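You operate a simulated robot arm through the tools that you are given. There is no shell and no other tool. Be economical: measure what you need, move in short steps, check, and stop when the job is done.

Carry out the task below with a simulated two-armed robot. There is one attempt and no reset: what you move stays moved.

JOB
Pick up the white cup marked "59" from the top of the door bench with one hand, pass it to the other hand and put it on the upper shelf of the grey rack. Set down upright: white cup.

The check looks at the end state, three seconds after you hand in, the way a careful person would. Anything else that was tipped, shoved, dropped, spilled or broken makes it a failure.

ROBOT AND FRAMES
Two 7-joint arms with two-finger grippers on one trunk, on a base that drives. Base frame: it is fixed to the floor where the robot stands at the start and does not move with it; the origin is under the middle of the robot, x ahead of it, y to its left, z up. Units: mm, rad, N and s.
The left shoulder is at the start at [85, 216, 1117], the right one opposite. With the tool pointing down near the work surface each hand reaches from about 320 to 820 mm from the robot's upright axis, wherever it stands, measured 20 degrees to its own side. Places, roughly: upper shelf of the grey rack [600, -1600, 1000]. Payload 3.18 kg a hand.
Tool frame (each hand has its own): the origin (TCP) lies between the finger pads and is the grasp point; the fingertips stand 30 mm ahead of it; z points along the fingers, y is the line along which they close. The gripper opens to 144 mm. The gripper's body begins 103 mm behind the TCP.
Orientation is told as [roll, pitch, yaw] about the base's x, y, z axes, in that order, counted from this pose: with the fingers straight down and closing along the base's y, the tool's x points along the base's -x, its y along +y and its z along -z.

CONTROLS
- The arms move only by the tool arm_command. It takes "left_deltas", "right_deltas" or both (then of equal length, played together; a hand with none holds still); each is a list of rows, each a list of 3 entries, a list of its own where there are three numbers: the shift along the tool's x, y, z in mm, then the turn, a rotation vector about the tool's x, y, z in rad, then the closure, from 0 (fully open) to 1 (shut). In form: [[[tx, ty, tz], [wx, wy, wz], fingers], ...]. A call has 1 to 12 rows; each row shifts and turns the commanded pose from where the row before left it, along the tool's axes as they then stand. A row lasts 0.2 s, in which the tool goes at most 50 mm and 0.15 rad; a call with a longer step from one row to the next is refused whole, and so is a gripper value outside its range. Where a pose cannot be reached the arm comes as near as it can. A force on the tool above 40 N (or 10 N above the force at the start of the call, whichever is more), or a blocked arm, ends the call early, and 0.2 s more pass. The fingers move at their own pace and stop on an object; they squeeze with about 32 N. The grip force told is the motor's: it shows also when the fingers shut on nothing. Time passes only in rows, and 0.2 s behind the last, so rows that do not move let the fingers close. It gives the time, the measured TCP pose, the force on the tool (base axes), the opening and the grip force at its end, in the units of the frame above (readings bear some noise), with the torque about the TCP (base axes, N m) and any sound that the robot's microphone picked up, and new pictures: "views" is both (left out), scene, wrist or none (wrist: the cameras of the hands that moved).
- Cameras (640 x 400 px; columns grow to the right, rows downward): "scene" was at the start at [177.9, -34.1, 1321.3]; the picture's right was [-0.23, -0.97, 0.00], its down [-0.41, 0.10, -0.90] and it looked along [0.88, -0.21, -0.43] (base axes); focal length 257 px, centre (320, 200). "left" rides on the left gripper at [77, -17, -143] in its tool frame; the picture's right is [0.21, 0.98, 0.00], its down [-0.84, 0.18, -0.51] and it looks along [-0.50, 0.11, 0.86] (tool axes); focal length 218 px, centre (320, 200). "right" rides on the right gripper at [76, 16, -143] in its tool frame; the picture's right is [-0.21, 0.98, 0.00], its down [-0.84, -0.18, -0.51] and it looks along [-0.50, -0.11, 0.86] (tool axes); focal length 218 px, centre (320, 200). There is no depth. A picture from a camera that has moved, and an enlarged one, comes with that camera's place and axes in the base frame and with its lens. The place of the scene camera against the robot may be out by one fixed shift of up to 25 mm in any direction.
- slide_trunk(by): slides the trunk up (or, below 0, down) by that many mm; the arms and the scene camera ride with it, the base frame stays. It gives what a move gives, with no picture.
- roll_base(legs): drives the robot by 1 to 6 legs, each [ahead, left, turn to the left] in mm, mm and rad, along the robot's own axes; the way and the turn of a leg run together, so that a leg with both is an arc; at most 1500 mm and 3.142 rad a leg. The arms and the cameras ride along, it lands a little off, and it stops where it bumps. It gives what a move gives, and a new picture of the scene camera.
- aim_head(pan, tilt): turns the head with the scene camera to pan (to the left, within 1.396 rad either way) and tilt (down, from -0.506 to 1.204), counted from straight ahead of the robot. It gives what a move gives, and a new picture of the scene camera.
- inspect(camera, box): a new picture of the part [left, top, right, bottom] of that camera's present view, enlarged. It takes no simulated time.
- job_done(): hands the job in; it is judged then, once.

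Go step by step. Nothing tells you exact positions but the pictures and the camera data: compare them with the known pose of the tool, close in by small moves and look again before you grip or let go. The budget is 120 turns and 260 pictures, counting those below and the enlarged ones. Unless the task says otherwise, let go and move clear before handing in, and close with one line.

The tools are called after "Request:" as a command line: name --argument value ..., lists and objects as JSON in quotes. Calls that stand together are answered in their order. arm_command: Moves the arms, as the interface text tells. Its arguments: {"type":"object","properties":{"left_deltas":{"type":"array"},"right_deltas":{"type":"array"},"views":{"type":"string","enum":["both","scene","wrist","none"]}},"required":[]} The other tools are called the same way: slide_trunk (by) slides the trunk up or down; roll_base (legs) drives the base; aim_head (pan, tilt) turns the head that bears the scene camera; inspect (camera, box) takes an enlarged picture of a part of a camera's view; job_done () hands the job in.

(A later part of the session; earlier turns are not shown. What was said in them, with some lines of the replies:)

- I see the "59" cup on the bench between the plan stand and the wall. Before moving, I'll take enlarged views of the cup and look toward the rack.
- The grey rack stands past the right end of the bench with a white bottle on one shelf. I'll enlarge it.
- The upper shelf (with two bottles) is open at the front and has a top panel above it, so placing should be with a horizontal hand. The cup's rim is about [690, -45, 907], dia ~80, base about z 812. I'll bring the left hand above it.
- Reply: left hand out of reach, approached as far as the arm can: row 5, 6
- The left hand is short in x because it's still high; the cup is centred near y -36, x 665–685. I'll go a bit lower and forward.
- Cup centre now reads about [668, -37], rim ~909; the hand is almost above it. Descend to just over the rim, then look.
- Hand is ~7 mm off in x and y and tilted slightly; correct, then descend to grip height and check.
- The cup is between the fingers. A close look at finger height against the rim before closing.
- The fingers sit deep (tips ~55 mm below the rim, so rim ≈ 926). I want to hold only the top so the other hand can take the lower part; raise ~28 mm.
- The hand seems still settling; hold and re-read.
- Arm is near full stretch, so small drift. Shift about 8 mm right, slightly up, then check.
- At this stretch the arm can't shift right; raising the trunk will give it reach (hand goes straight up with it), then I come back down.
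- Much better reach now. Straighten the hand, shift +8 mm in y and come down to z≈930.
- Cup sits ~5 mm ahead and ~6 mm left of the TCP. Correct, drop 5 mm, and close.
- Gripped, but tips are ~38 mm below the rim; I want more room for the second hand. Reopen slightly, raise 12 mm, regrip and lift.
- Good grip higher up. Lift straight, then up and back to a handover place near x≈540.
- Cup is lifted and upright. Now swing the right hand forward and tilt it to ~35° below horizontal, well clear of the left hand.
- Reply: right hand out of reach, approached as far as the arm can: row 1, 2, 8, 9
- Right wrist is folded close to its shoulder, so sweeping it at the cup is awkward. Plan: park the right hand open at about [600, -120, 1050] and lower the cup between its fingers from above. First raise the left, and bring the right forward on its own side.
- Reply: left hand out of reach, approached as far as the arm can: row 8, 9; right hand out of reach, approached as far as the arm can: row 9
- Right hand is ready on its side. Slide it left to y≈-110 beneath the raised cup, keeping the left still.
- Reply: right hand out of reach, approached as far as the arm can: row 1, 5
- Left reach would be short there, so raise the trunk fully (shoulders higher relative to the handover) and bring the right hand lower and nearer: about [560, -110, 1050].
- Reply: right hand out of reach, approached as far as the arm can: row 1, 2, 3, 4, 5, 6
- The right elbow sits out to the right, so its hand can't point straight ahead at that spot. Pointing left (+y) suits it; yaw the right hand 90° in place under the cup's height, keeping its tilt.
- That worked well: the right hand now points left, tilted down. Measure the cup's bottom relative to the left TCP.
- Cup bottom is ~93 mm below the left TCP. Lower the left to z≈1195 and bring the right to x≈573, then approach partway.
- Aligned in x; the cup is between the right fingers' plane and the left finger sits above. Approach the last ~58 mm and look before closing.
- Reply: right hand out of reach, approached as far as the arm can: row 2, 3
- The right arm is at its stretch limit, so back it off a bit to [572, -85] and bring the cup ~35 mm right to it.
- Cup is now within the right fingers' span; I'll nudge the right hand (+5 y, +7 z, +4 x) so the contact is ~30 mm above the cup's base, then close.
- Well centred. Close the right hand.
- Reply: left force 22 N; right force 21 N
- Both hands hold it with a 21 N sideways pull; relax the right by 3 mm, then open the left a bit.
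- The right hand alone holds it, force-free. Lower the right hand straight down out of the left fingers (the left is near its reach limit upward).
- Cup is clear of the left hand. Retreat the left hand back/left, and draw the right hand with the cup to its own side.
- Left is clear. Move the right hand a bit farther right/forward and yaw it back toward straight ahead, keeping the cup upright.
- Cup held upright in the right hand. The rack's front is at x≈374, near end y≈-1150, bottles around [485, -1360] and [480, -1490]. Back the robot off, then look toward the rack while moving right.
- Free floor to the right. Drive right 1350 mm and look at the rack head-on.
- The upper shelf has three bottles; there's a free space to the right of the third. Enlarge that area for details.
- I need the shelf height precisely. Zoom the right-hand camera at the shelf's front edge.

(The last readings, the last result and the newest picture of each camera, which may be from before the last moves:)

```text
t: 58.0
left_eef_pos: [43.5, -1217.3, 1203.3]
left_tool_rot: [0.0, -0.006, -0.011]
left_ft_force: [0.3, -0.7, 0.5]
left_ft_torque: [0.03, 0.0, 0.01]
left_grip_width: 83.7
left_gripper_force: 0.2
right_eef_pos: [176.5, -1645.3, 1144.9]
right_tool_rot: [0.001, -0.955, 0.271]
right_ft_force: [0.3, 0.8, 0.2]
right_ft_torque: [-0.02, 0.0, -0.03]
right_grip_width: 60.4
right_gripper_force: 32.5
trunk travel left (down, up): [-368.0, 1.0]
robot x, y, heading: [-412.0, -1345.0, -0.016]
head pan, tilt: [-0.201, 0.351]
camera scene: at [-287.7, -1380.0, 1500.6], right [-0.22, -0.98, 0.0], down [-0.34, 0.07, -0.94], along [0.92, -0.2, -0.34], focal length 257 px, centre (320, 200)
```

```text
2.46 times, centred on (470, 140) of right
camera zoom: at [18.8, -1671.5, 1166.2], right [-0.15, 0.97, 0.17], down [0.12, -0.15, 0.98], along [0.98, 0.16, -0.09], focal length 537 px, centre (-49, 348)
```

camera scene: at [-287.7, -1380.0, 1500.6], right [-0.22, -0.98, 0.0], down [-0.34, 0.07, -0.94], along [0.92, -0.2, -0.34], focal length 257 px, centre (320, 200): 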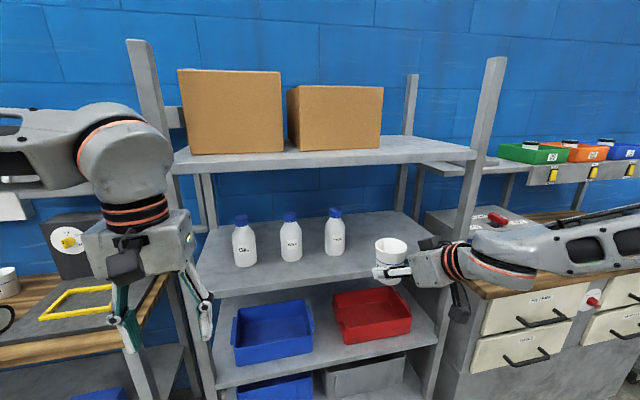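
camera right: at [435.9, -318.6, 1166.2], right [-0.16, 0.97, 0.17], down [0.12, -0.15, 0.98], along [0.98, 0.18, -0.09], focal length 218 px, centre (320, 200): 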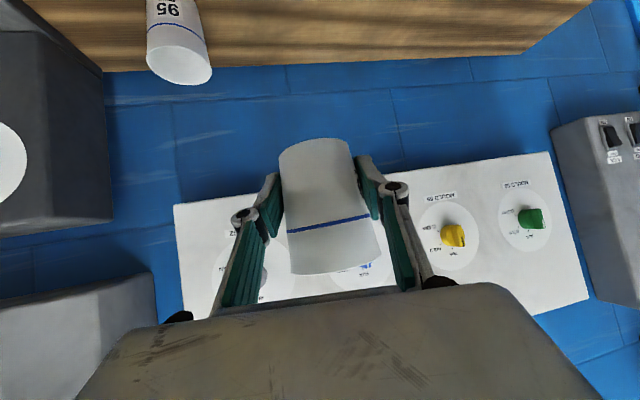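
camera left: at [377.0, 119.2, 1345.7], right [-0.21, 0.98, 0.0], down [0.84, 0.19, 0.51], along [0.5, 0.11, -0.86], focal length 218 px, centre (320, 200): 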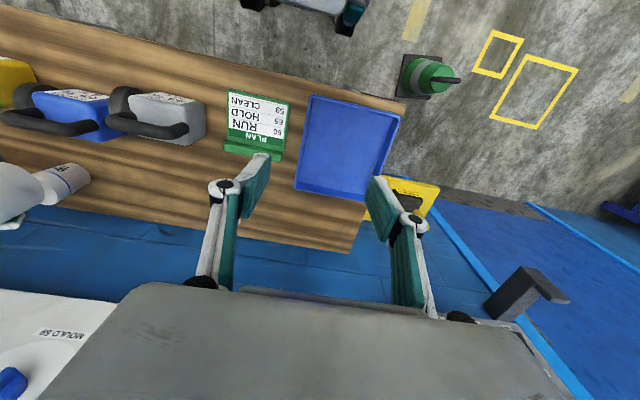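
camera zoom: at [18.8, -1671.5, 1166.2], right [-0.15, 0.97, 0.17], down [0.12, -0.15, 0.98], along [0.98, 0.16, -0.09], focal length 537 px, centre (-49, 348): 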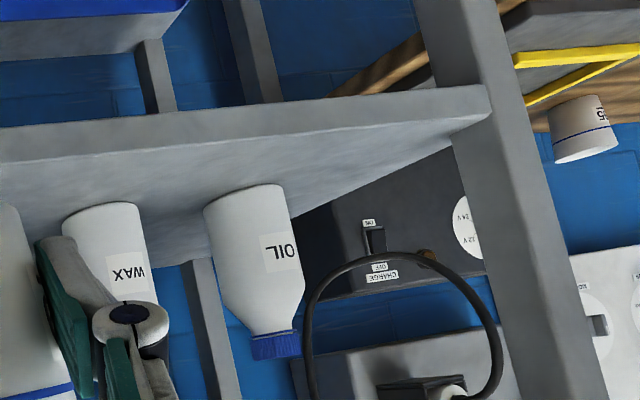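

Triangulating bottles and lip: shelf surface z≈1028, front edge x≈335, third bottle ≈[462, -1598], right post y≈-1955. I'll set the cup at about [430, -1780]; shift right 135 mm, then extend the arm.

Request:
roll_base --legs '[[0, -135, 0.015]]'

Request:
aim_head --pan -0.6 --tilt 0.45

```text
t: 59.9
left_eef_pos: [40.9, -1343.7, 1204.0]
left_tool_rot: [-0.002, -0.006, 0.006]
left_ft_force: [0.1, 0.1, -0.5]
left_ft_torque: [0.01, 0.02, -0.02]
left_grip_width: 83.5
left_gripper_force: 0.0
right_eef_pos: [181.0, -1770.9, 1145.1]
right_tool_rot: [0.003, -0.953, 0.287]
right_ft_force: [0.3, 0.0, -0.8]
right_ft_torque: [0.02, -0.01, 0.02]
right_grip_width: 60.0
right_gripper_force: 32.2
trunk travel left (down, up): [-368.0, 1.0]
robot x, y, heading: [-410.4, -1477.8, -0.002]
head pan, tilt: [-0.201, 0.351]
camera scene: at [-288.5, -1513.0, 1500.6], right [-0.2, -0.98, 0.0], down [-0.34, 0.07, -0.94], along [0.92, -0.19, -0.34], focal length 257 px, centre (320, 200)
```

scene: 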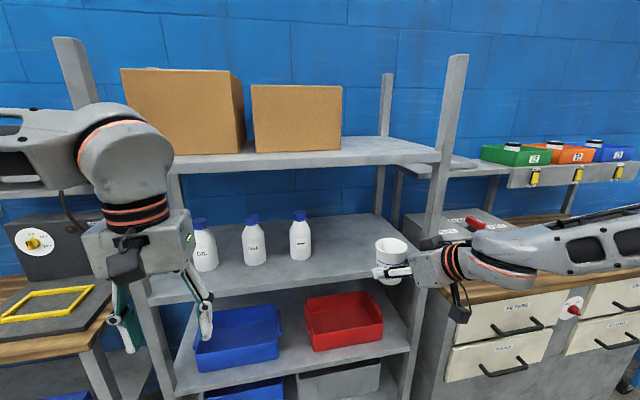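

```text
t: 60.7
left_eef_pos: [40.7, -1344.2, 1203.0]
left_tool_rot: [-0.002, -0.005, 0.005]
left_ft_force: [-0.5, 0.1, -0.3]
left_ft_torque: [-0.01, -0.03, 0.02]
left_grip_width: 83.6
left_gripper_force: 0.0
right_eef_pos: [180.6, -1768.8, 1145.0]
right_tool_rot: [0.0, -0.955, 0.286]
right_ft_force: [-1.0, -0.8, -0.6]
right_ft_torque: [0.01, -0.02, 0.03]
right_grip_width: 60.4
right_gripper_force: 31.9
trunk travel left (down, up): [-368.0, 1.0]
robot x, y, heading: [-411.5, -1484.2, 0.0]
head pan, tilt: [-0.6, 0.45]
camera scene: at [-303.9, -1545.8, 1491.4], right [-0.56, -0.83, 0.0], down [-0.36, 0.25, -0.9], along [0.74, -0.51, -0.43], focal length 257 px, centre (320, 200)
```

scene: 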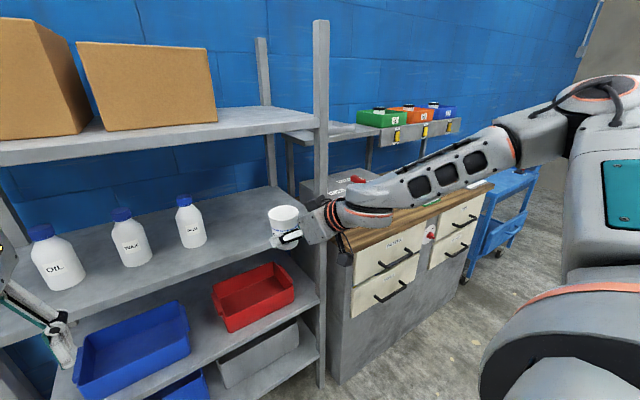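

Zoom on the target area to check front edge and post relative to the cup.

Request:
inspect --camera "scene" --box '[140, 180, 360, 310]'

Request:
inspect --camera "right" --box '[0, 40, 640, 400]'

```text
2.91 times, centred on (250, 245) of scene
camera zoom: at [-303.9, -1545.8, 1491.4], right [-0.56, -0.83, 0.0], down [-0.36, 0.25, -0.9], along [0.74, -0.51, -0.43], focal length 747 px, centre (524, 69)
```

zoom: 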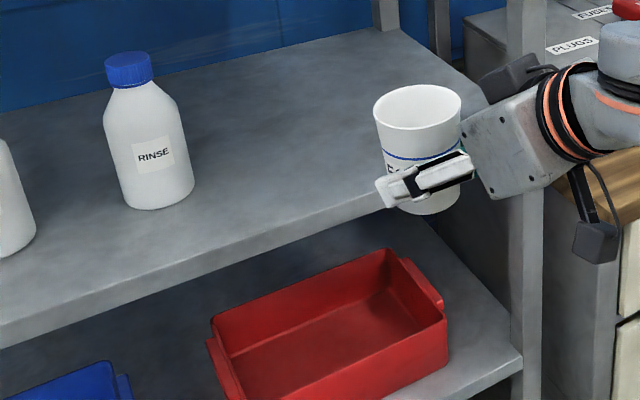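

```text
1.00 times, centred on (320, 220) of right (not enlarged: the box is as wide or as high as the picture)
camera zoom: at [22.8, -1799.3, 1166.3], right [-0.16, 0.97, 0.17], down [0.12, -0.15, 0.98], along [0.98, 0.18, -0.09], focal length 218 px, centre (320, 180)
```

zoom: 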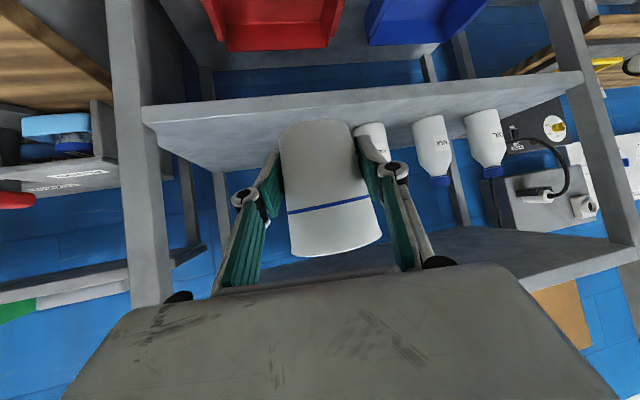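

Two-view triangulation from the hand camera gives shelf z≈1030, front edge x≈328. Extend the right hand straight ahead 150 mm first.

Request:
arm_command --right_deltas '[[[-21, -10.7, 29.8], [0, 0, 0], 1.0], [[-21, -10.7, 29.8], [0, 0, 0], 1.0], [[-21, -10.7, 29.8], [0, 0, 0], 1.0], [[-21, -10.7, 29.8], [0, 0, 0], 1.0], [[0, 0, 0], [0, 0, 0], 1.0]]'

```text
t: 61.9
left_eef_pos: [38.8, -1345.2, 1204.4]
left_tool_rot: [-0.001, -0.005, 0.005]
left_ft_force: [-0.2, 0.1, -0.1]
left_ft_torque: [0.03, -0.04, 0.02]
left_grip_width: 83.6
left_gripper_force: 0.1
right_eef_pos: [333.0, -1769.8, 1147.1]
right_tool_rot: [0.002, -0.954, 0.287]
right_ft_force: [-0.7, 0.2, -0.2]
right_ft_torque: [0.02, -0.02, -0.02]
right_grip_width: 60.4
right_gripper_force: 32.0
trunk travel left (down, up): [-368.0, 1.0]
robot x, y, heading: [-415.3, -1479.9, -0.006]
head pan, tilt: [-0.6, 0.45]
camera scene: at [-305.0, -1546.5, 1491.5], right [-0.57, -0.82, 0.0], down [-0.36, 0.25, -0.9], along [0.74, -0.51, -0.43], focal length 257 px, centre (320, 200)
camera right: at [175.2, -1799.9, 1167.2], right [-0.16, 0.97, 0.17], down [0.12, -0.15, 0.98], along [0.98, 0.18, -0.09], focal length 218 px, centre (320, 200)
```

scene: 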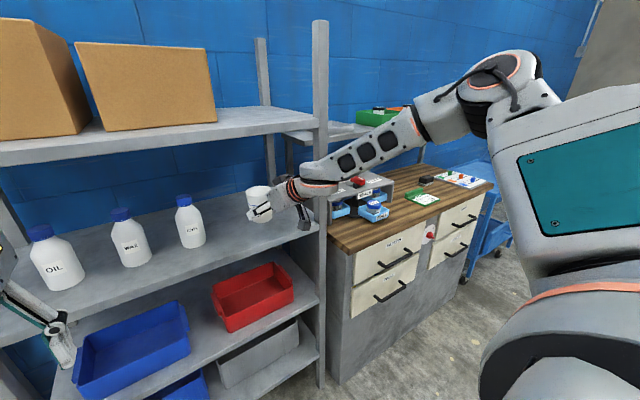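
right: 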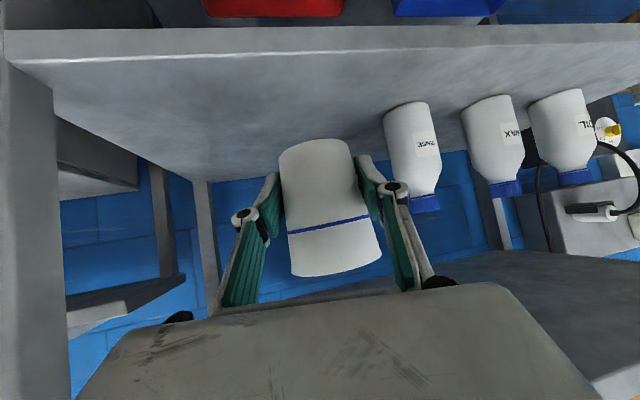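

Path is clear; go another ~95 mm in.

Request:
arm_command --right_deltas '[[[-17.7, -9, 25], [0, 0, 0], 1.0], [[-17.7, -9, 25], [0, 0, 0], 1.0], [[-17.7, -9, 25], [0, 0, 0], 1.0], [[0, 0, 0], [0, 0, 0], 1.0]]'

Request:
inspect --camera "scene" --box '[140, 150, 360, 280]'

```text
t: 62.9
left_eef_pos: [39.6, -1344.4, 1205.4]
left_tool_rot: [-0.001, -0.006, 0.005]
left_ft_force: [-1.4, -0.7, 1.0]
left_ft_torque: [-0.01, -0.03, 0.0]
left_grip_width: 83.7
left_gripper_force: 0.2
right_eef_pos: [428.1, -1769.6, 1146.5]
right_tool_rot: [0.001, -0.954, 0.283]
right_ft_force: [1.1, -0.7, 0.0]
right_ft_torque: [0.01, -0.02, 0.0]
right_grip_width: 60.5
right_gripper_force: 32.0
trunk travel left (down, up): [-368.0, 1.0]
robot x, y, heading: [-414.0, -1478.7, 0.002]
head pan, tilt: [-0.6, 0.45]
camera scene: at [-305.0, -1546.1, 1491.5], right [-0.57, -0.82, 0.0], down [-0.36, 0.25, -0.9], along [0.74, -0.51, -0.43], focal length 257 px, centre (320, 200)
camera right: at [269.8, -1799.4, 1167.2], right [-0.16, 0.97, 0.17], down [0.12, -0.15, 0.98], along [0.98, 0.18, -0.09], focal length 218 px, centre (320, 200)
```

scene: 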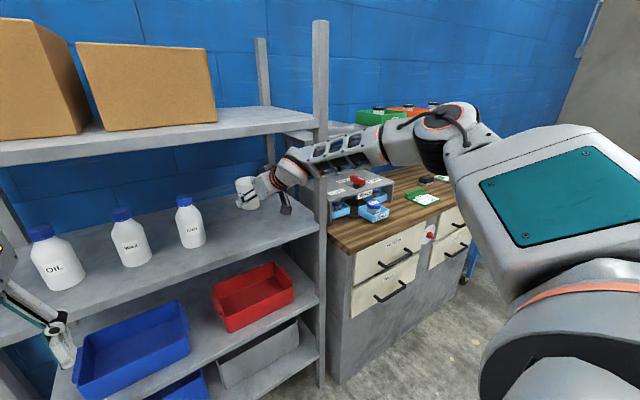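
right: 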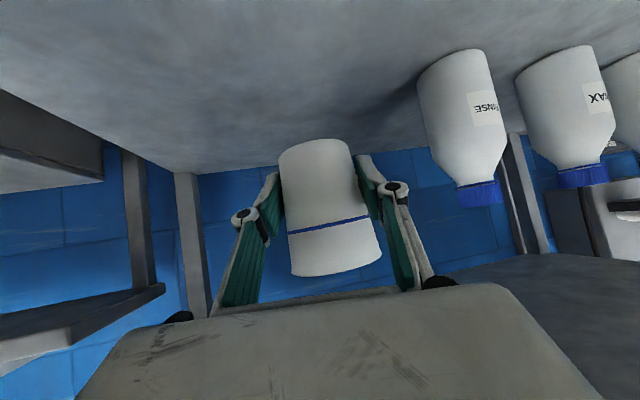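

```text
2.91 times, centred on (250, 215) of scene
camera zoom: at [-305.0, -1546.1, 1491.5], right [-0.57, -0.82, 0.0], down [-0.36, 0.25, -0.9], along [0.74, -0.51, -0.43], focal length 747 px, centre (524, 156)
```

zoom: 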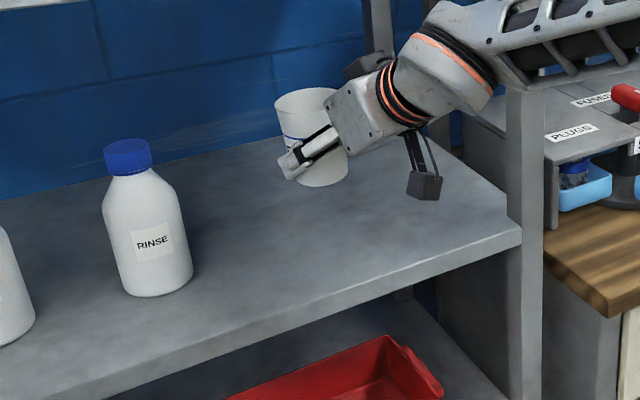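

Cup hovers over the free spot. Lower 55 mm and check.

Request:
arm_command --right_deltas '[[[15.3, 0, 10.8], [0, 0, 0], 1.0], [[15.3, 0, 10.8], [0, 0, 0], 1.0], [[15.3, 0, 10.8], [0, 0, 0], 1.0], [[0, 0, 0], [0, 0, 0], 1.0]]'

Request:
inspect --camera "scene" --box '[180, 150, 340, 260]'

```text
t: 63.9
left_eef_pos: [40.3, -1344.3, 1204.2]
left_tool_rot: [-0.001, -0.005, 0.005]
left_ft_force: [-0.4, 0.7, -0.3]
left_ft_torque: [-0.01, 0.02, -0.01]
left_grip_width: 83.6
left_gripper_force: 0.1
right_eef_pos: [410.6, -1776.5, 1096.7]
right_tool_rot: [0.001, -0.955, 0.285]
right_ft_force: [0.1, -0.1, 0.1]
right_ft_torque: [-0.02, 0.0, 0.0]
right_grip_width: 60.4
right_gripper_force: 31.8
right hand out of reach, approached as far as the arm can: row 1, 2, 3
trunk travel left (down, up): [-368.0, 1.0]
robot x, y, heading: [-414.0, -1474.2, -0.006]
head pan, tilt: [-0.6, 0.45]
camera scene: at [-304.1, -1545.9, 1491.4], right [-0.57, -0.82, 0.0], down [-0.36, 0.25, -0.9], along [0.74, -0.51, -0.44], focal length 257 px, centre (320, 200)
camera right: at [252.7, -1806.5, 1117.1], right [-0.16, 0.97, 0.17], down [0.12, -0.15, 0.98], along [0.98, 0.18, -0.09], focal length 218 px, centre (320, 200)
```

scene: 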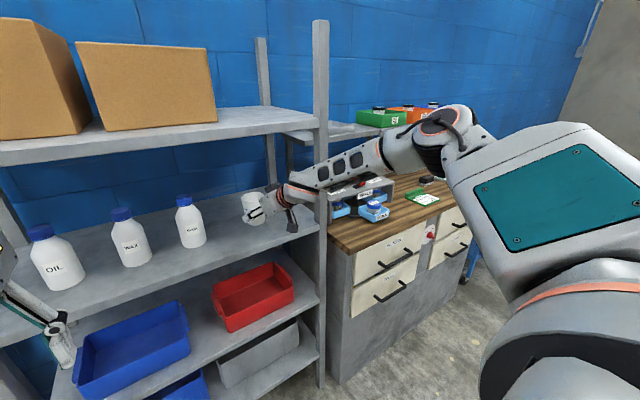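
right: 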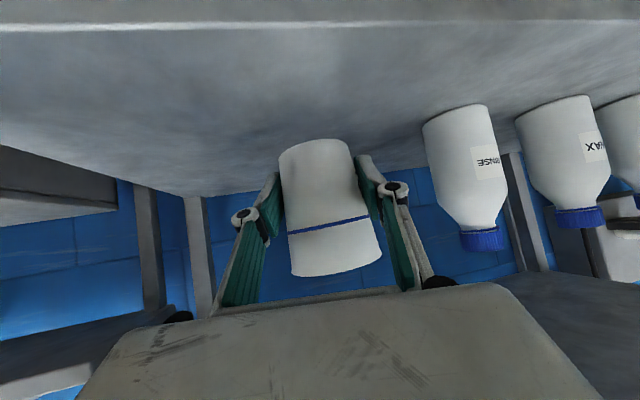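

```text
3.64 times, centred on (260, 205) of scene
camera zoom: at [-304.1, -1545.9, 1491.4], right [-0.57, -0.82, 0.0], down [-0.36, 0.25, -0.9], along [0.74, -0.51, -0.44], focal length 933 px, centre (538, 182)
```

zoom: 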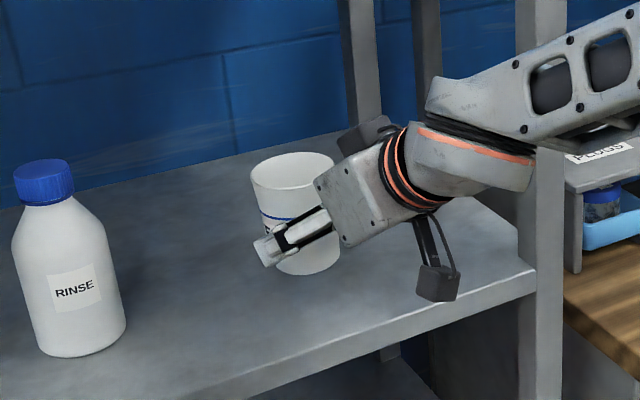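

The arm is at reach limit, so pull in 15 mm, and let the base drive 45 mm ahead; then the trunk can lower the cup straight down.

Request:
arm_command --right_deltas '[[[8.3, 4.2, -11.8], [0, 0, 0], 1.0], [[0, 0, 0], [0, 0, 0], 1.0], [[0, 0, 0], [0, 0, 0], 1.0]]' --views "none"

Request:
roll_base --legs '[[45, 0, 0]]'

```text
t: 64.7
left_eef_pos: [40.6, -1344.7, 1204.4]
left_tool_rot: [-0.002, -0.006, 0.005]
left_ft_force: [-0.9, 0.1, 0.3]
left_ft_torque: [0.04, 0.03, 0.03]
left_grip_width: 83.6
left_gripper_force: 0.1
right_eef_pos: [394.9, -1777.9, 1096.1]
right_tool_rot: [0.001, -0.954, 0.285]
right_ft_force: [-0.1, -0.5, -0.1]
right_ft_torque: [-0.01, -0.01, 0.0]
right_grip_width: 60.2
right_gripper_force: 32.3
trunk travel left (down, up): [-368.0, 1.0]
robot x, y, heading: [-410.4, -1481.5, -0.002]
head pan, tilt: [-0.6, 0.45]
```

```text
t: 65.6
left_eef_pos: [86.9, -1343.7, 1202.1]
left_tool_rot: [-0.003, -0.003, 0.007]
left_ft_force: [-0.2, -0.3, -0.4]
left_ft_torque: [0.05, 0.07, 0.01]
left_grip_width: 83.7
left_gripper_force: 0.0
right_eef_pos: [442.2, -1777.9, 1096.8]
right_tool_rot: [0.002, -0.953, 0.285]
right_ft_force: [-0.6, 0.4, -0.8]
right_ft_torque: [0.02, -0.03, 0.02]
right_grip_width: 60.6
right_gripper_force: 32.4
trunk travel left (down, up): [-368.0, 1.0]
robot x, y, heading: [-366.4, -1480.9, 0.001]
head pan, tilt: [-0.6, 0.45]
camera scene: at [-257.6, -1546.0, 1491.3], right [-0.57, -0.82, 0.0], down [-0.36, 0.25, -0.9], along [0.74, -0.51, -0.44], focal length 257 px, centre (320, 200)
```

scene: 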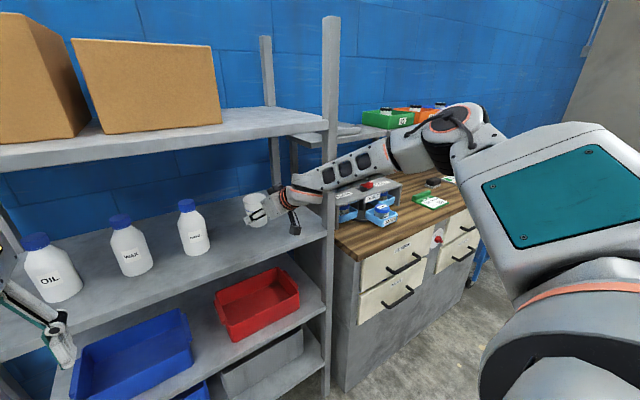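

Now lower with the trunk: 20 mm first, then check force and view.

Request:
slide_trunk --by -20

Request:
inspect --camera "scene" --box '[190, 160, 350, 270]'

Request:
inspect --camera "right" --box '[220, 80, 420, 205]'

```text
t: 66.3
left_eef_pos: [85.9, -1344.8, 1182.3]
left_tool_rot: [-0.002, -0.004, 0.005]
left_ft_force: [0.8, 0.5, 0.7]
left_ft_torque: [0.02, -0.03, -0.01]
left_grip_width: 83.5
left_gripper_force: 0.0
right_eef_pos: [438.3, -1777.6, 1077.4]
right_tool_rot: [0.001, -0.955, 0.287]
right_ft_force: [0.0, -0.3, -0.1]
right_ft_torque: [-0.03, 0.02, -0.02]
right_grip_width: 60.3
right_gripper_force: 31.7
trunk travel left (down, up): [-348.0, 21.0]
robot x, y, heading: [-369.8, -1480.6, 0.0]
head pan, tilt: [-0.6, 0.45]
```

```text
3.64 times, centred on (270, 215) of scene
camera zoom: at [-261.1, -1546.2, 1472.2], right [-0.57, -0.82, 0.0], down [-0.36, 0.25, -0.9], along [0.74, -0.51, -0.43], focal length 933 px, centre (502, 146)
```

zoom: 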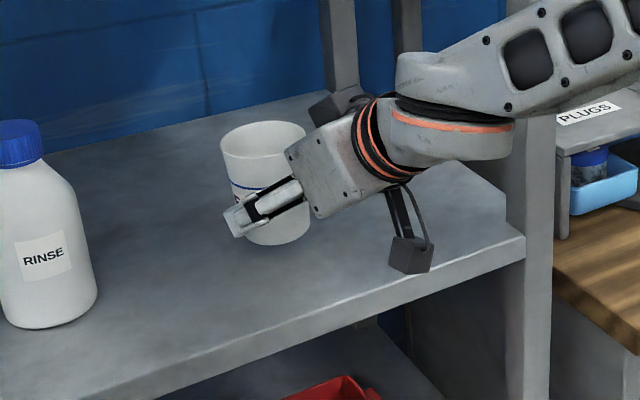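

```text
3.20 times, centred on (320, 142) of right
camera zoom: at [281.5, -1807.0, 1098.3], right [-0.16, 0.97, 0.17], down [0.12, -0.15, 0.98], along [0.98, 0.18, -0.09], focal length 698 px, centre (320, 384)
```

zoom: 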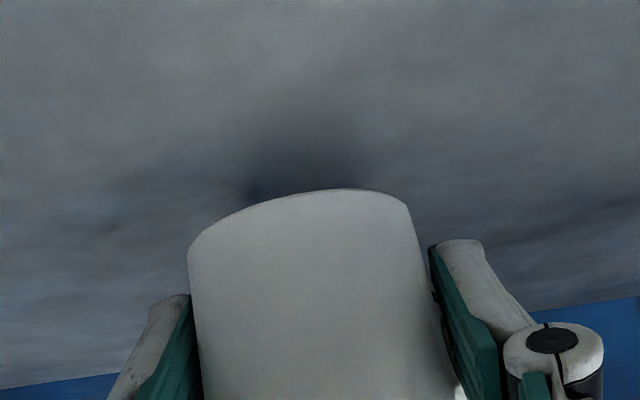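

Cup hovers closely above the shelf (contact shadow). Lower in small steps watching vertical force.

Request:
slide_trunk --by -6

Request:
slide_trunk --by -3

Request:
inspect --camera "right" --box '[220, 80, 420, 205]'

```text
t: 66.8
left_eef_pos: [83.5, -1343.8, 1177.8]
left_tool_rot: [-0.004, -0.005, 0.006]
left_ft_force: [-0.2, -0.3, -0.2]
left_ft_torque: [0.01, -0.03, -0.01]
left_grip_width: 83.4
left_gripper_force: 0.0
right_eef_pos: [438.2, -1778.3, 1071.1]
right_tool_rot: [0.0, -0.953, 0.285]
right_ft_force: [0.1, 0.3, -0.2]
right_ft_torque: [0.0, 0.02, 0.0]
right_grip_width: 60.5
right_gripper_force: 31.8
trunk travel left (down, up): [-342.0, 27.0]
robot x, y, heading: [-365.5, -1479.2, -0.003]
head pan, tilt: [-0.6, 0.45]
```

```text
t: 67.4
left_eef_pos: [83.5, -1343.4, 1174.2]
left_tool_rot: [-0.002, -0.005, 0.004]
left_ft_force: [0.2, 0.6, -0.1]
left_ft_torque: [0.0, -0.02, 0.0]
left_grip_width: 83.2
left_gripper_force: 0.1
right_eef_pos: [439.3, -1777.3, 1068.4]
right_tool_rot: [0.0, -0.954, 0.286]
right_ft_force: [0.4, 0.0, 0.1]
right_ft_torque: [0.0, 0.0, -0.01]
right_grip_width: 60.1
right_gripper_force: 32.1
trunk travel left (down, up): [-339.0, 30.0]
robot x, y, heading: [-373.0, -1483.7, 0.002]
head pan, tilt: [-0.6, 0.45]
```

```text
3.20 times, centred on (320, 142) of right
camera zoom: at [281.8, -1806.7, 1089.1], right [-0.16, 0.97, 0.17], down [0.12, -0.15, 0.98], along [0.98, 0.18, -0.09], focal length 698 px, centre (320, 384)
```

zoom: 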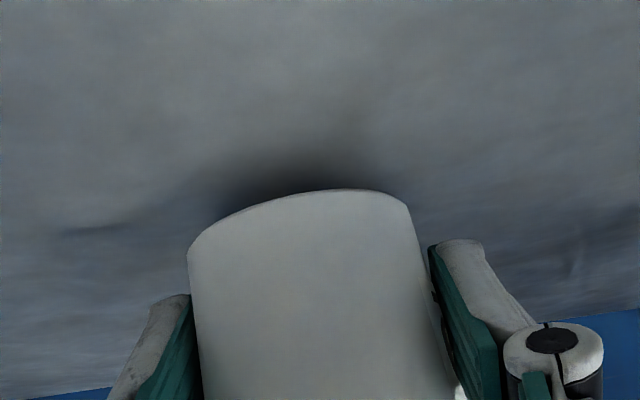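

Shadow now nearly meets the base; continue down 3 mm at a time.

Request:
slide_trunk --by -3

Request:
slide_trunk --by -2

Request:
inspect --camera "right" --box '[220, 80, 420, 205]'

```text
t: 67.9
left_eef_pos: [84.8, -1344.7, 1171.8]
left_tool_rot: [-0.001, -0.004, 0.008]
left_ft_force: [-0.1, 0.2, -0.1]
left_ft_torque: [0.02, 0.01, 0.0]
left_grip_width: 83.4
left_gripper_force: 0.1
right_eef_pos: [438.8, -1777.6, 1065.8]
right_tool_rot: [-0.001, -0.954, 0.286]
right_ft_force: [0.3, 0.1, 0.0]
right_ft_torque: [-0.01, -0.03, -0.01]
right_grip_width: 60.2
right_gripper_force: 31.9
trunk travel left (down, up): [-336.0, 33.0]
robot x, y, heading: [-369.9, -1482.7, 0.0]
head pan, tilt: [-0.6, 0.45]
```

```text
t: 68.4
left_eef_pos: [84.7, -1343.5, 1169.2]
left_tool_rot: [-0.001, -0.005, 0.006]
left_ft_force: [0.1, -0.8, 0.0]
left_ft_torque: [-0.01, 0.02, -0.02]
left_grip_width: 83.5
left_gripper_force: 0.1
right_eef_pos: [439.7, -1777.4, 1063.7]
right_tool_rot: [0.0, -0.954, 0.288]
right_ft_force: [-0.3, -0.3, 0.3]
right_ft_torque: [-0.01, -0.01, 0.03]
right_grip_width: 60.3
right_gripper_force: 31.5
trunk travel left (down, up): [-334.0, 35.0]
robot x, y, heading: [-372.3, -1483.5, -0.001]
head pan, tilt: [-0.6, 0.45]
```

```text
3.20 times, centred on (320, 142) of right
camera zoom: at [281.9, -1806.8, 1084.0], right [-0.16, 0.97, 0.17], down [0.12, -0.15, 0.98], along [0.98, 0.18, -0.09], focal length 698 px, centre (320, 384)
```

zoom: 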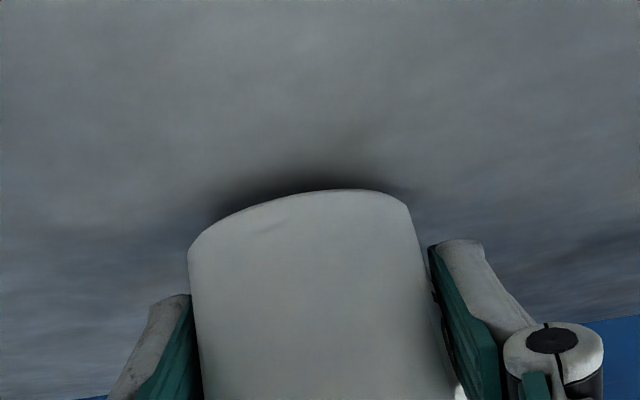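

Still no contact force; keep stepping down.

Request:
slide_trunk --by -3

Request:
slide_trunk --by -2

Request:
inspect --camera "right" --box '[220, 80, 420, 205]'

```text
t: 68.9
left_eef_pos: [85.2, -1344.3, 1166.8]
left_tool_rot: [-0.002, -0.006, 0.006]
left_ft_force: [-0.2, -0.1, 0.5]
left_ft_torque: [-0.01, 0.01, 0.04]
left_grip_width: 83.7
left_gripper_force: 0.0
right_eef_pos: [439.0, -1777.5, 1060.1]
right_tool_rot: [0.0, -0.955, 0.286]
right_ft_force: [0.2, -0.2, 0.0]
right_ft_torque: [-0.04, 0.01, -0.02]
right_grip_width: 60.3
right_gripper_force: 32.4
trunk travel left (down, up): [-331.0, 38.0]
robot x, y, heading: [-371.0, -1479.2, -0.001]
head pan, tilt: [-0.6, 0.45]
```

```text
t: 69.5
left_eef_pos: [85.4, -1343.1, 1164.8]
left_tool_rot: [-0.003, -0.004, 0.008]
left_ft_force: [0.2, 0.9, 0.9]
left_ft_torque: [-0.03, 0.05, 0.0]
left_grip_width: 83.5
left_gripper_force: 0.1
right_eef_pos: [440.2, -1776.0, 1058.5]
right_tool_rot: [0.001, -0.955, 0.286]
right_ft_force: [-0.7, -0.3, -0.3]
right_ft_torque: [0.0, 0.03, 0.03]
right_grip_width: 60.1
right_gripper_force: 31.7
trunk travel left (down, up): [-329.0, 40.0]
robot x, y, heading: [-369.0, -1481.1, -0.001]
head pan, tilt: [-0.6, 0.45]
```

```text
3.20 times, centred on (320, 142) of right
camera zoom: at [281.9, -1806.8, 1079.1], right [-0.16, 0.97, 0.17], down [0.12, -0.15, 0.98], along [0.98, 0.18, -0.09], focal length 698 px, centre (320, 384)
```

zoom: 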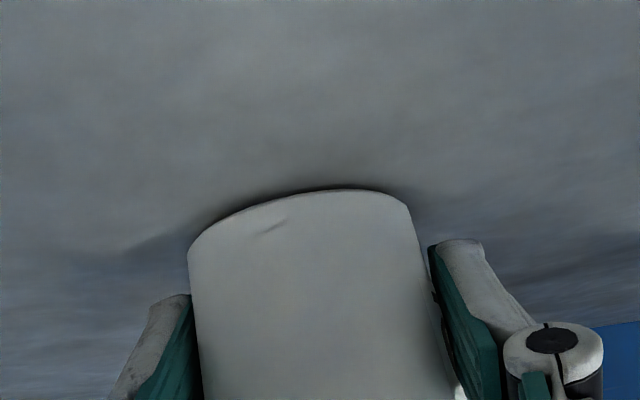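

Almost touching. Two more 2 mm steps.

Request:
slide_trunk --by -2

Request:
slide_trunk --by -2

Request:
inspect --camera "right" --box '[220, 80, 420, 205]'

```text
t: 70.0
left_eef_pos: [85.0, -1344.0, 1162.2]
left_tool_rot: [-0.003, -0.006, 0.008]
left_ft_force: [-0.2, 0.5, 1.2]
left_ft_torque: [0.01, 0.01, -0.04]
left_grip_width: 83.8
left_gripper_force: 0.1
right_eef_pos: [440.1, -1777.5, 1056.8]
right_tool_rot: [-0.001, -0.954, 0.286]
right_ft_force: [-0.3, -0.6, 3.3]
right_ft_torque: [0.08, -0.03, -0.01]
right_grip_width: 60.3
right_gripper_force: 32.4
trunk travel left (down, up): [-327.0, 42.0]
robot x, y, heading: [-367.4, -1484.1, -0.002]
head pan, tilt: [-0.6, 0.45]
```

```text
t: 70.5
left_eef_pos: [83.8, -1344.2, 1161.2]
left_tool_rot: [-0.002, -0.005, 0.004]
left_ft_force: [-0.8, -0.7, 1.0]
left_ft_torque: [-0.01, 0.01, 0.02]
left_grip_width: 83.6
left_gripper_force: 0.1
right_eef_pos: [440.5, -1776.9, 1057.7]
right_tool_rot: [-0.001, -0.958, 0.287]
right_ft_force: [0.9, -1.5, 10.5]
right_ft_torque: [0.25, -0.12, -0.03]
right_grip_width: 60.3
right_gripper_force: 32.7
trunk travel left (down, up): [-325.0, 44.0]
robot x, y, heading: [-370.8, -1485.5, -0.001]
head pan, tilt: [-0.6, 0.45]
```

```text
3.20 times, centred on (320, 142) of right
camera zoom: at [281.9, -1806.6, 1077.1], right [-0.16, 0.97, 0.17], down [0.12, -0.15, 0.98], along [0.98, 0.18, -0.09], focal length 698 px, centre (320, 384)
```

zoom: 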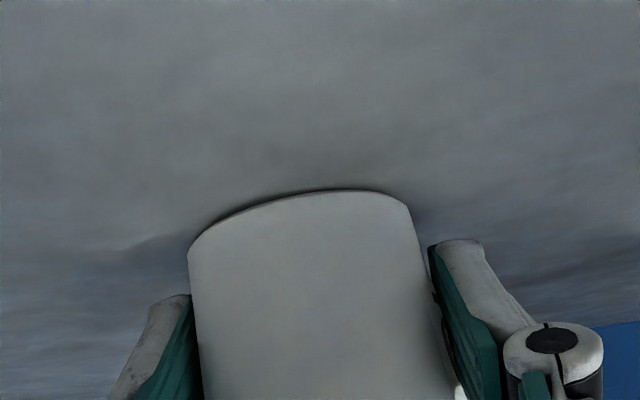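

Contact: 10 N up. Ease off 2 mm, then open the right hand moderately.

Request:
slide_trunk --by 2

Request:
arm_command --right_deltas '[[[0, 0, 0], [0, 0, 0], 0.5], [[0, 0, 0], [0, 0, 0], 0.4], [[0, 0, 0], [0, 0, 0], 0.3], [[0, 0, 0], [0, 0, 0], 0.2], [[0, 0, 0], [0, 0, 0], 0.2]]'

Request:
inspect --camera "scene" --box '[190, 160, 350, 270]'

```text
t: 71.0
left_eef_pos: [84.3, -1342.1, 1163.1]
left_tool_rot: [-0.003, -0.007, 0.008]
left_ft_force: [-1.3, 0.0, -0.3]
left_ft_torque: [0.0, 0.02, -0.01]
left_grip_width: 83.6
left_gripper_force: 0.0
right_eef_pos: [440.0, -1776.1, 1057.6]
right_tool_rot: [0.0, -0.955, 0.285]
right_ft_force: [1.6, 0.2, 8.2]
right_ft_torque: [0.22, -0.17, -0.07]
right_grip_width: 60.3
right_gripper_force: 32.3
trunk travel left (down, up): [-327.0, 42.0]
robot x, y, heading: [-368.4, -1480.5, 0.002]
head pan, tilt: [-0.6, 0.45]
```

```text
t: 72.2
left_eef_pos: [85.4, -1343.9, 1162.1]
left_tool_rot: [-0.003, -0.007, 0.005]
left_ft_force: [0.0, 0.3, 0.8]
left_ft_torque: [0.01, 0.01, -0.05]
left_grip_width: 83.7
left_gripper_force: 0.1
right_eef_pos: [439.1, -1776.4, 1056.0]
right_tool_rot: [0.002, -0.954, 0.286]
right_ft_force: [-0.9, 0.2, -0.1]
right_ft_torque: [0.0, 0.0, 0.01]
right_grip_width: 115.2
right_gripper_force: 0.1
trunk travel left (down, up): [-327.0, 42.0]
robot x, y, heading: [-370.0, -1482.6, 0.003]
head pan, tilt: [-0.6, 0.45]
camera scene: at [-260.0, -1546.0, 1451.3], right [-0.57, -0.82, 0.0], down [-0.36, 0.25, -0.9], along [0.74, -0.51, -0.44], focal length 257 px, centre (320, 200)
camera right: at [282.0, -1806.8, 1077.1], right [-0.16, 0.97, 0.17], down [0.12, -0.15, 0.98], along [0.98, 0.18, -0.09], focal length 218 px, centre (320, 200)
```

scene: 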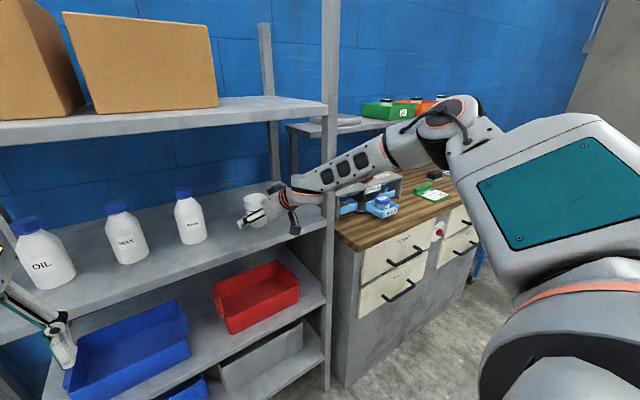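
right: 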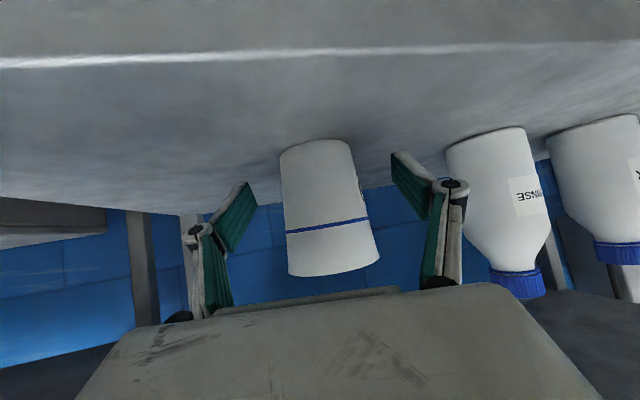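

```text
3.64 times, centred on (270, 215) of scene
camera zoom: at [-260.0, -1546.0, 1451.3], right [-0.57, -0.82, 0.0], down [-0.36, 0.25, -0.9], along [0.74, -0.51, -0.44], focal length 933 px, centre (502, 146)
```

zoom: 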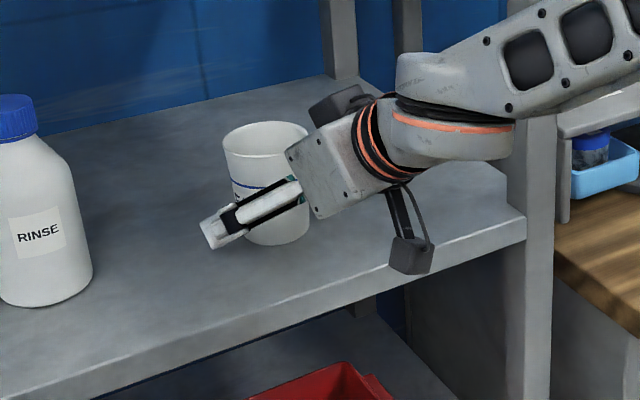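

Released, cup stands upright. Withdraw the hand straight back horizontally.

Request:
arm_command --right_deltas '[[[12, 0, -16], [0, 0, 0], 0.2], [[23, 0, -32.7], [0, 0, 0], 0.2], [[23, 0, -32.7], [0, 0, 0], 0.2], [[23, 0, -32.7], [0, 0, 0], 0.2], [[23, 0, -32.7], [0, 0, 0], 0.2], [[0, 0, 0], [0, 0, 0], 0.2]]'

Request:
inspect --camera "scene" --box '[150, 160, 350, 285]'

```text
t: 73.6
left_eef_pos: [86.8, -1344.5, 1161.5]
left_tool_rot: [-0.003, -0.004, 0.008]
left_ft_force: [-0.6, -0.2, -0.4]
left_ft_torque: [-0.04, 0.02, 0.02]
left_grip_width: 83.4
left_gripper_force: 0.0
right_eef_pos: [267.5, -1827.1, 1056.7]
right_tool_rot: [0.0, -0.952, 0.287]
right_ft_force: [0.0, 0.3, 0.8]
right_ft_torque: [-0.02, 0.02, -0.01]
right_grip_width: 115.0
right_gripper_force: 0.0
trunk travel left (down, up): [-327.0, 42.0]
robot x, y, heading: [-369.2, -1477.0, 0.001]
head pan, tilt: [-0.6, 0.45]
camera scene: at [-259.0, -1545.4, 1451.2], right [-0.57, -0.82, 0.0], down [-0.36, 0.25, -0.9], along [0.74, -0.51, -0.44], focal length 257 px, centre (320, 200)
camera right: at [108.8, -1856.9, 1078.1], right [-0.16, 0.97, 0.17], down [0.12, -0.15, 0.98], along [0.98, 0.18, -0.09], focal length 218 px, centre (320, 200)
```

scene: 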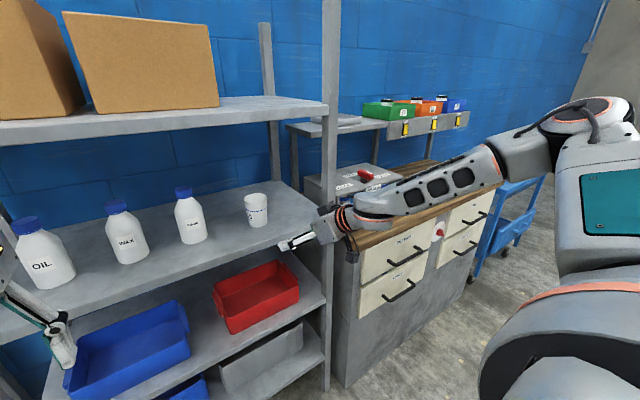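
right: 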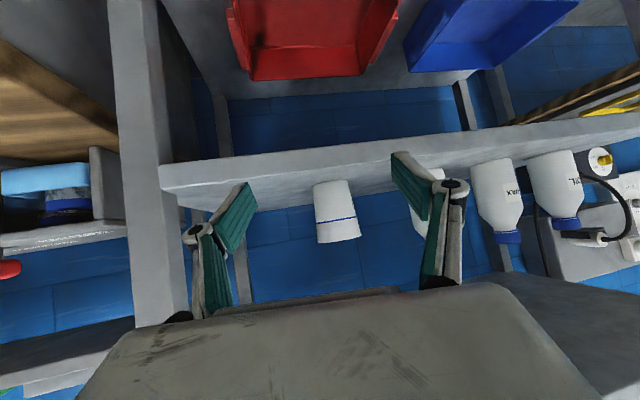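

```text
3.20 times, centred on (250, 222) of scene
camera zoom: at [-259.0, -1545.4, 1451.2], right [-0.57, -0.82, 0.0], down [-0.36, 0.25, -0.9], along [0.74, -0.51, -0.44], focal length 821 px, centre (544, 128)
```

zoom: 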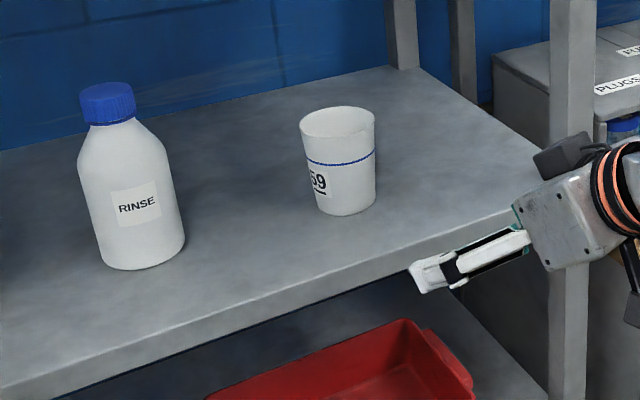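

The "59" cup stands upright on the upper shelf, well in from the edge, with both hands clear and nothing else disturbed. Handing in.

Request:
job_done

```text
The job is handed in.
```

The left hand picked the white "59" cup off the door bench and passed it to the right hand. It now stands upright on the upper shelf of the grey rack, with both hands clear and nothing else visibly disturbed.
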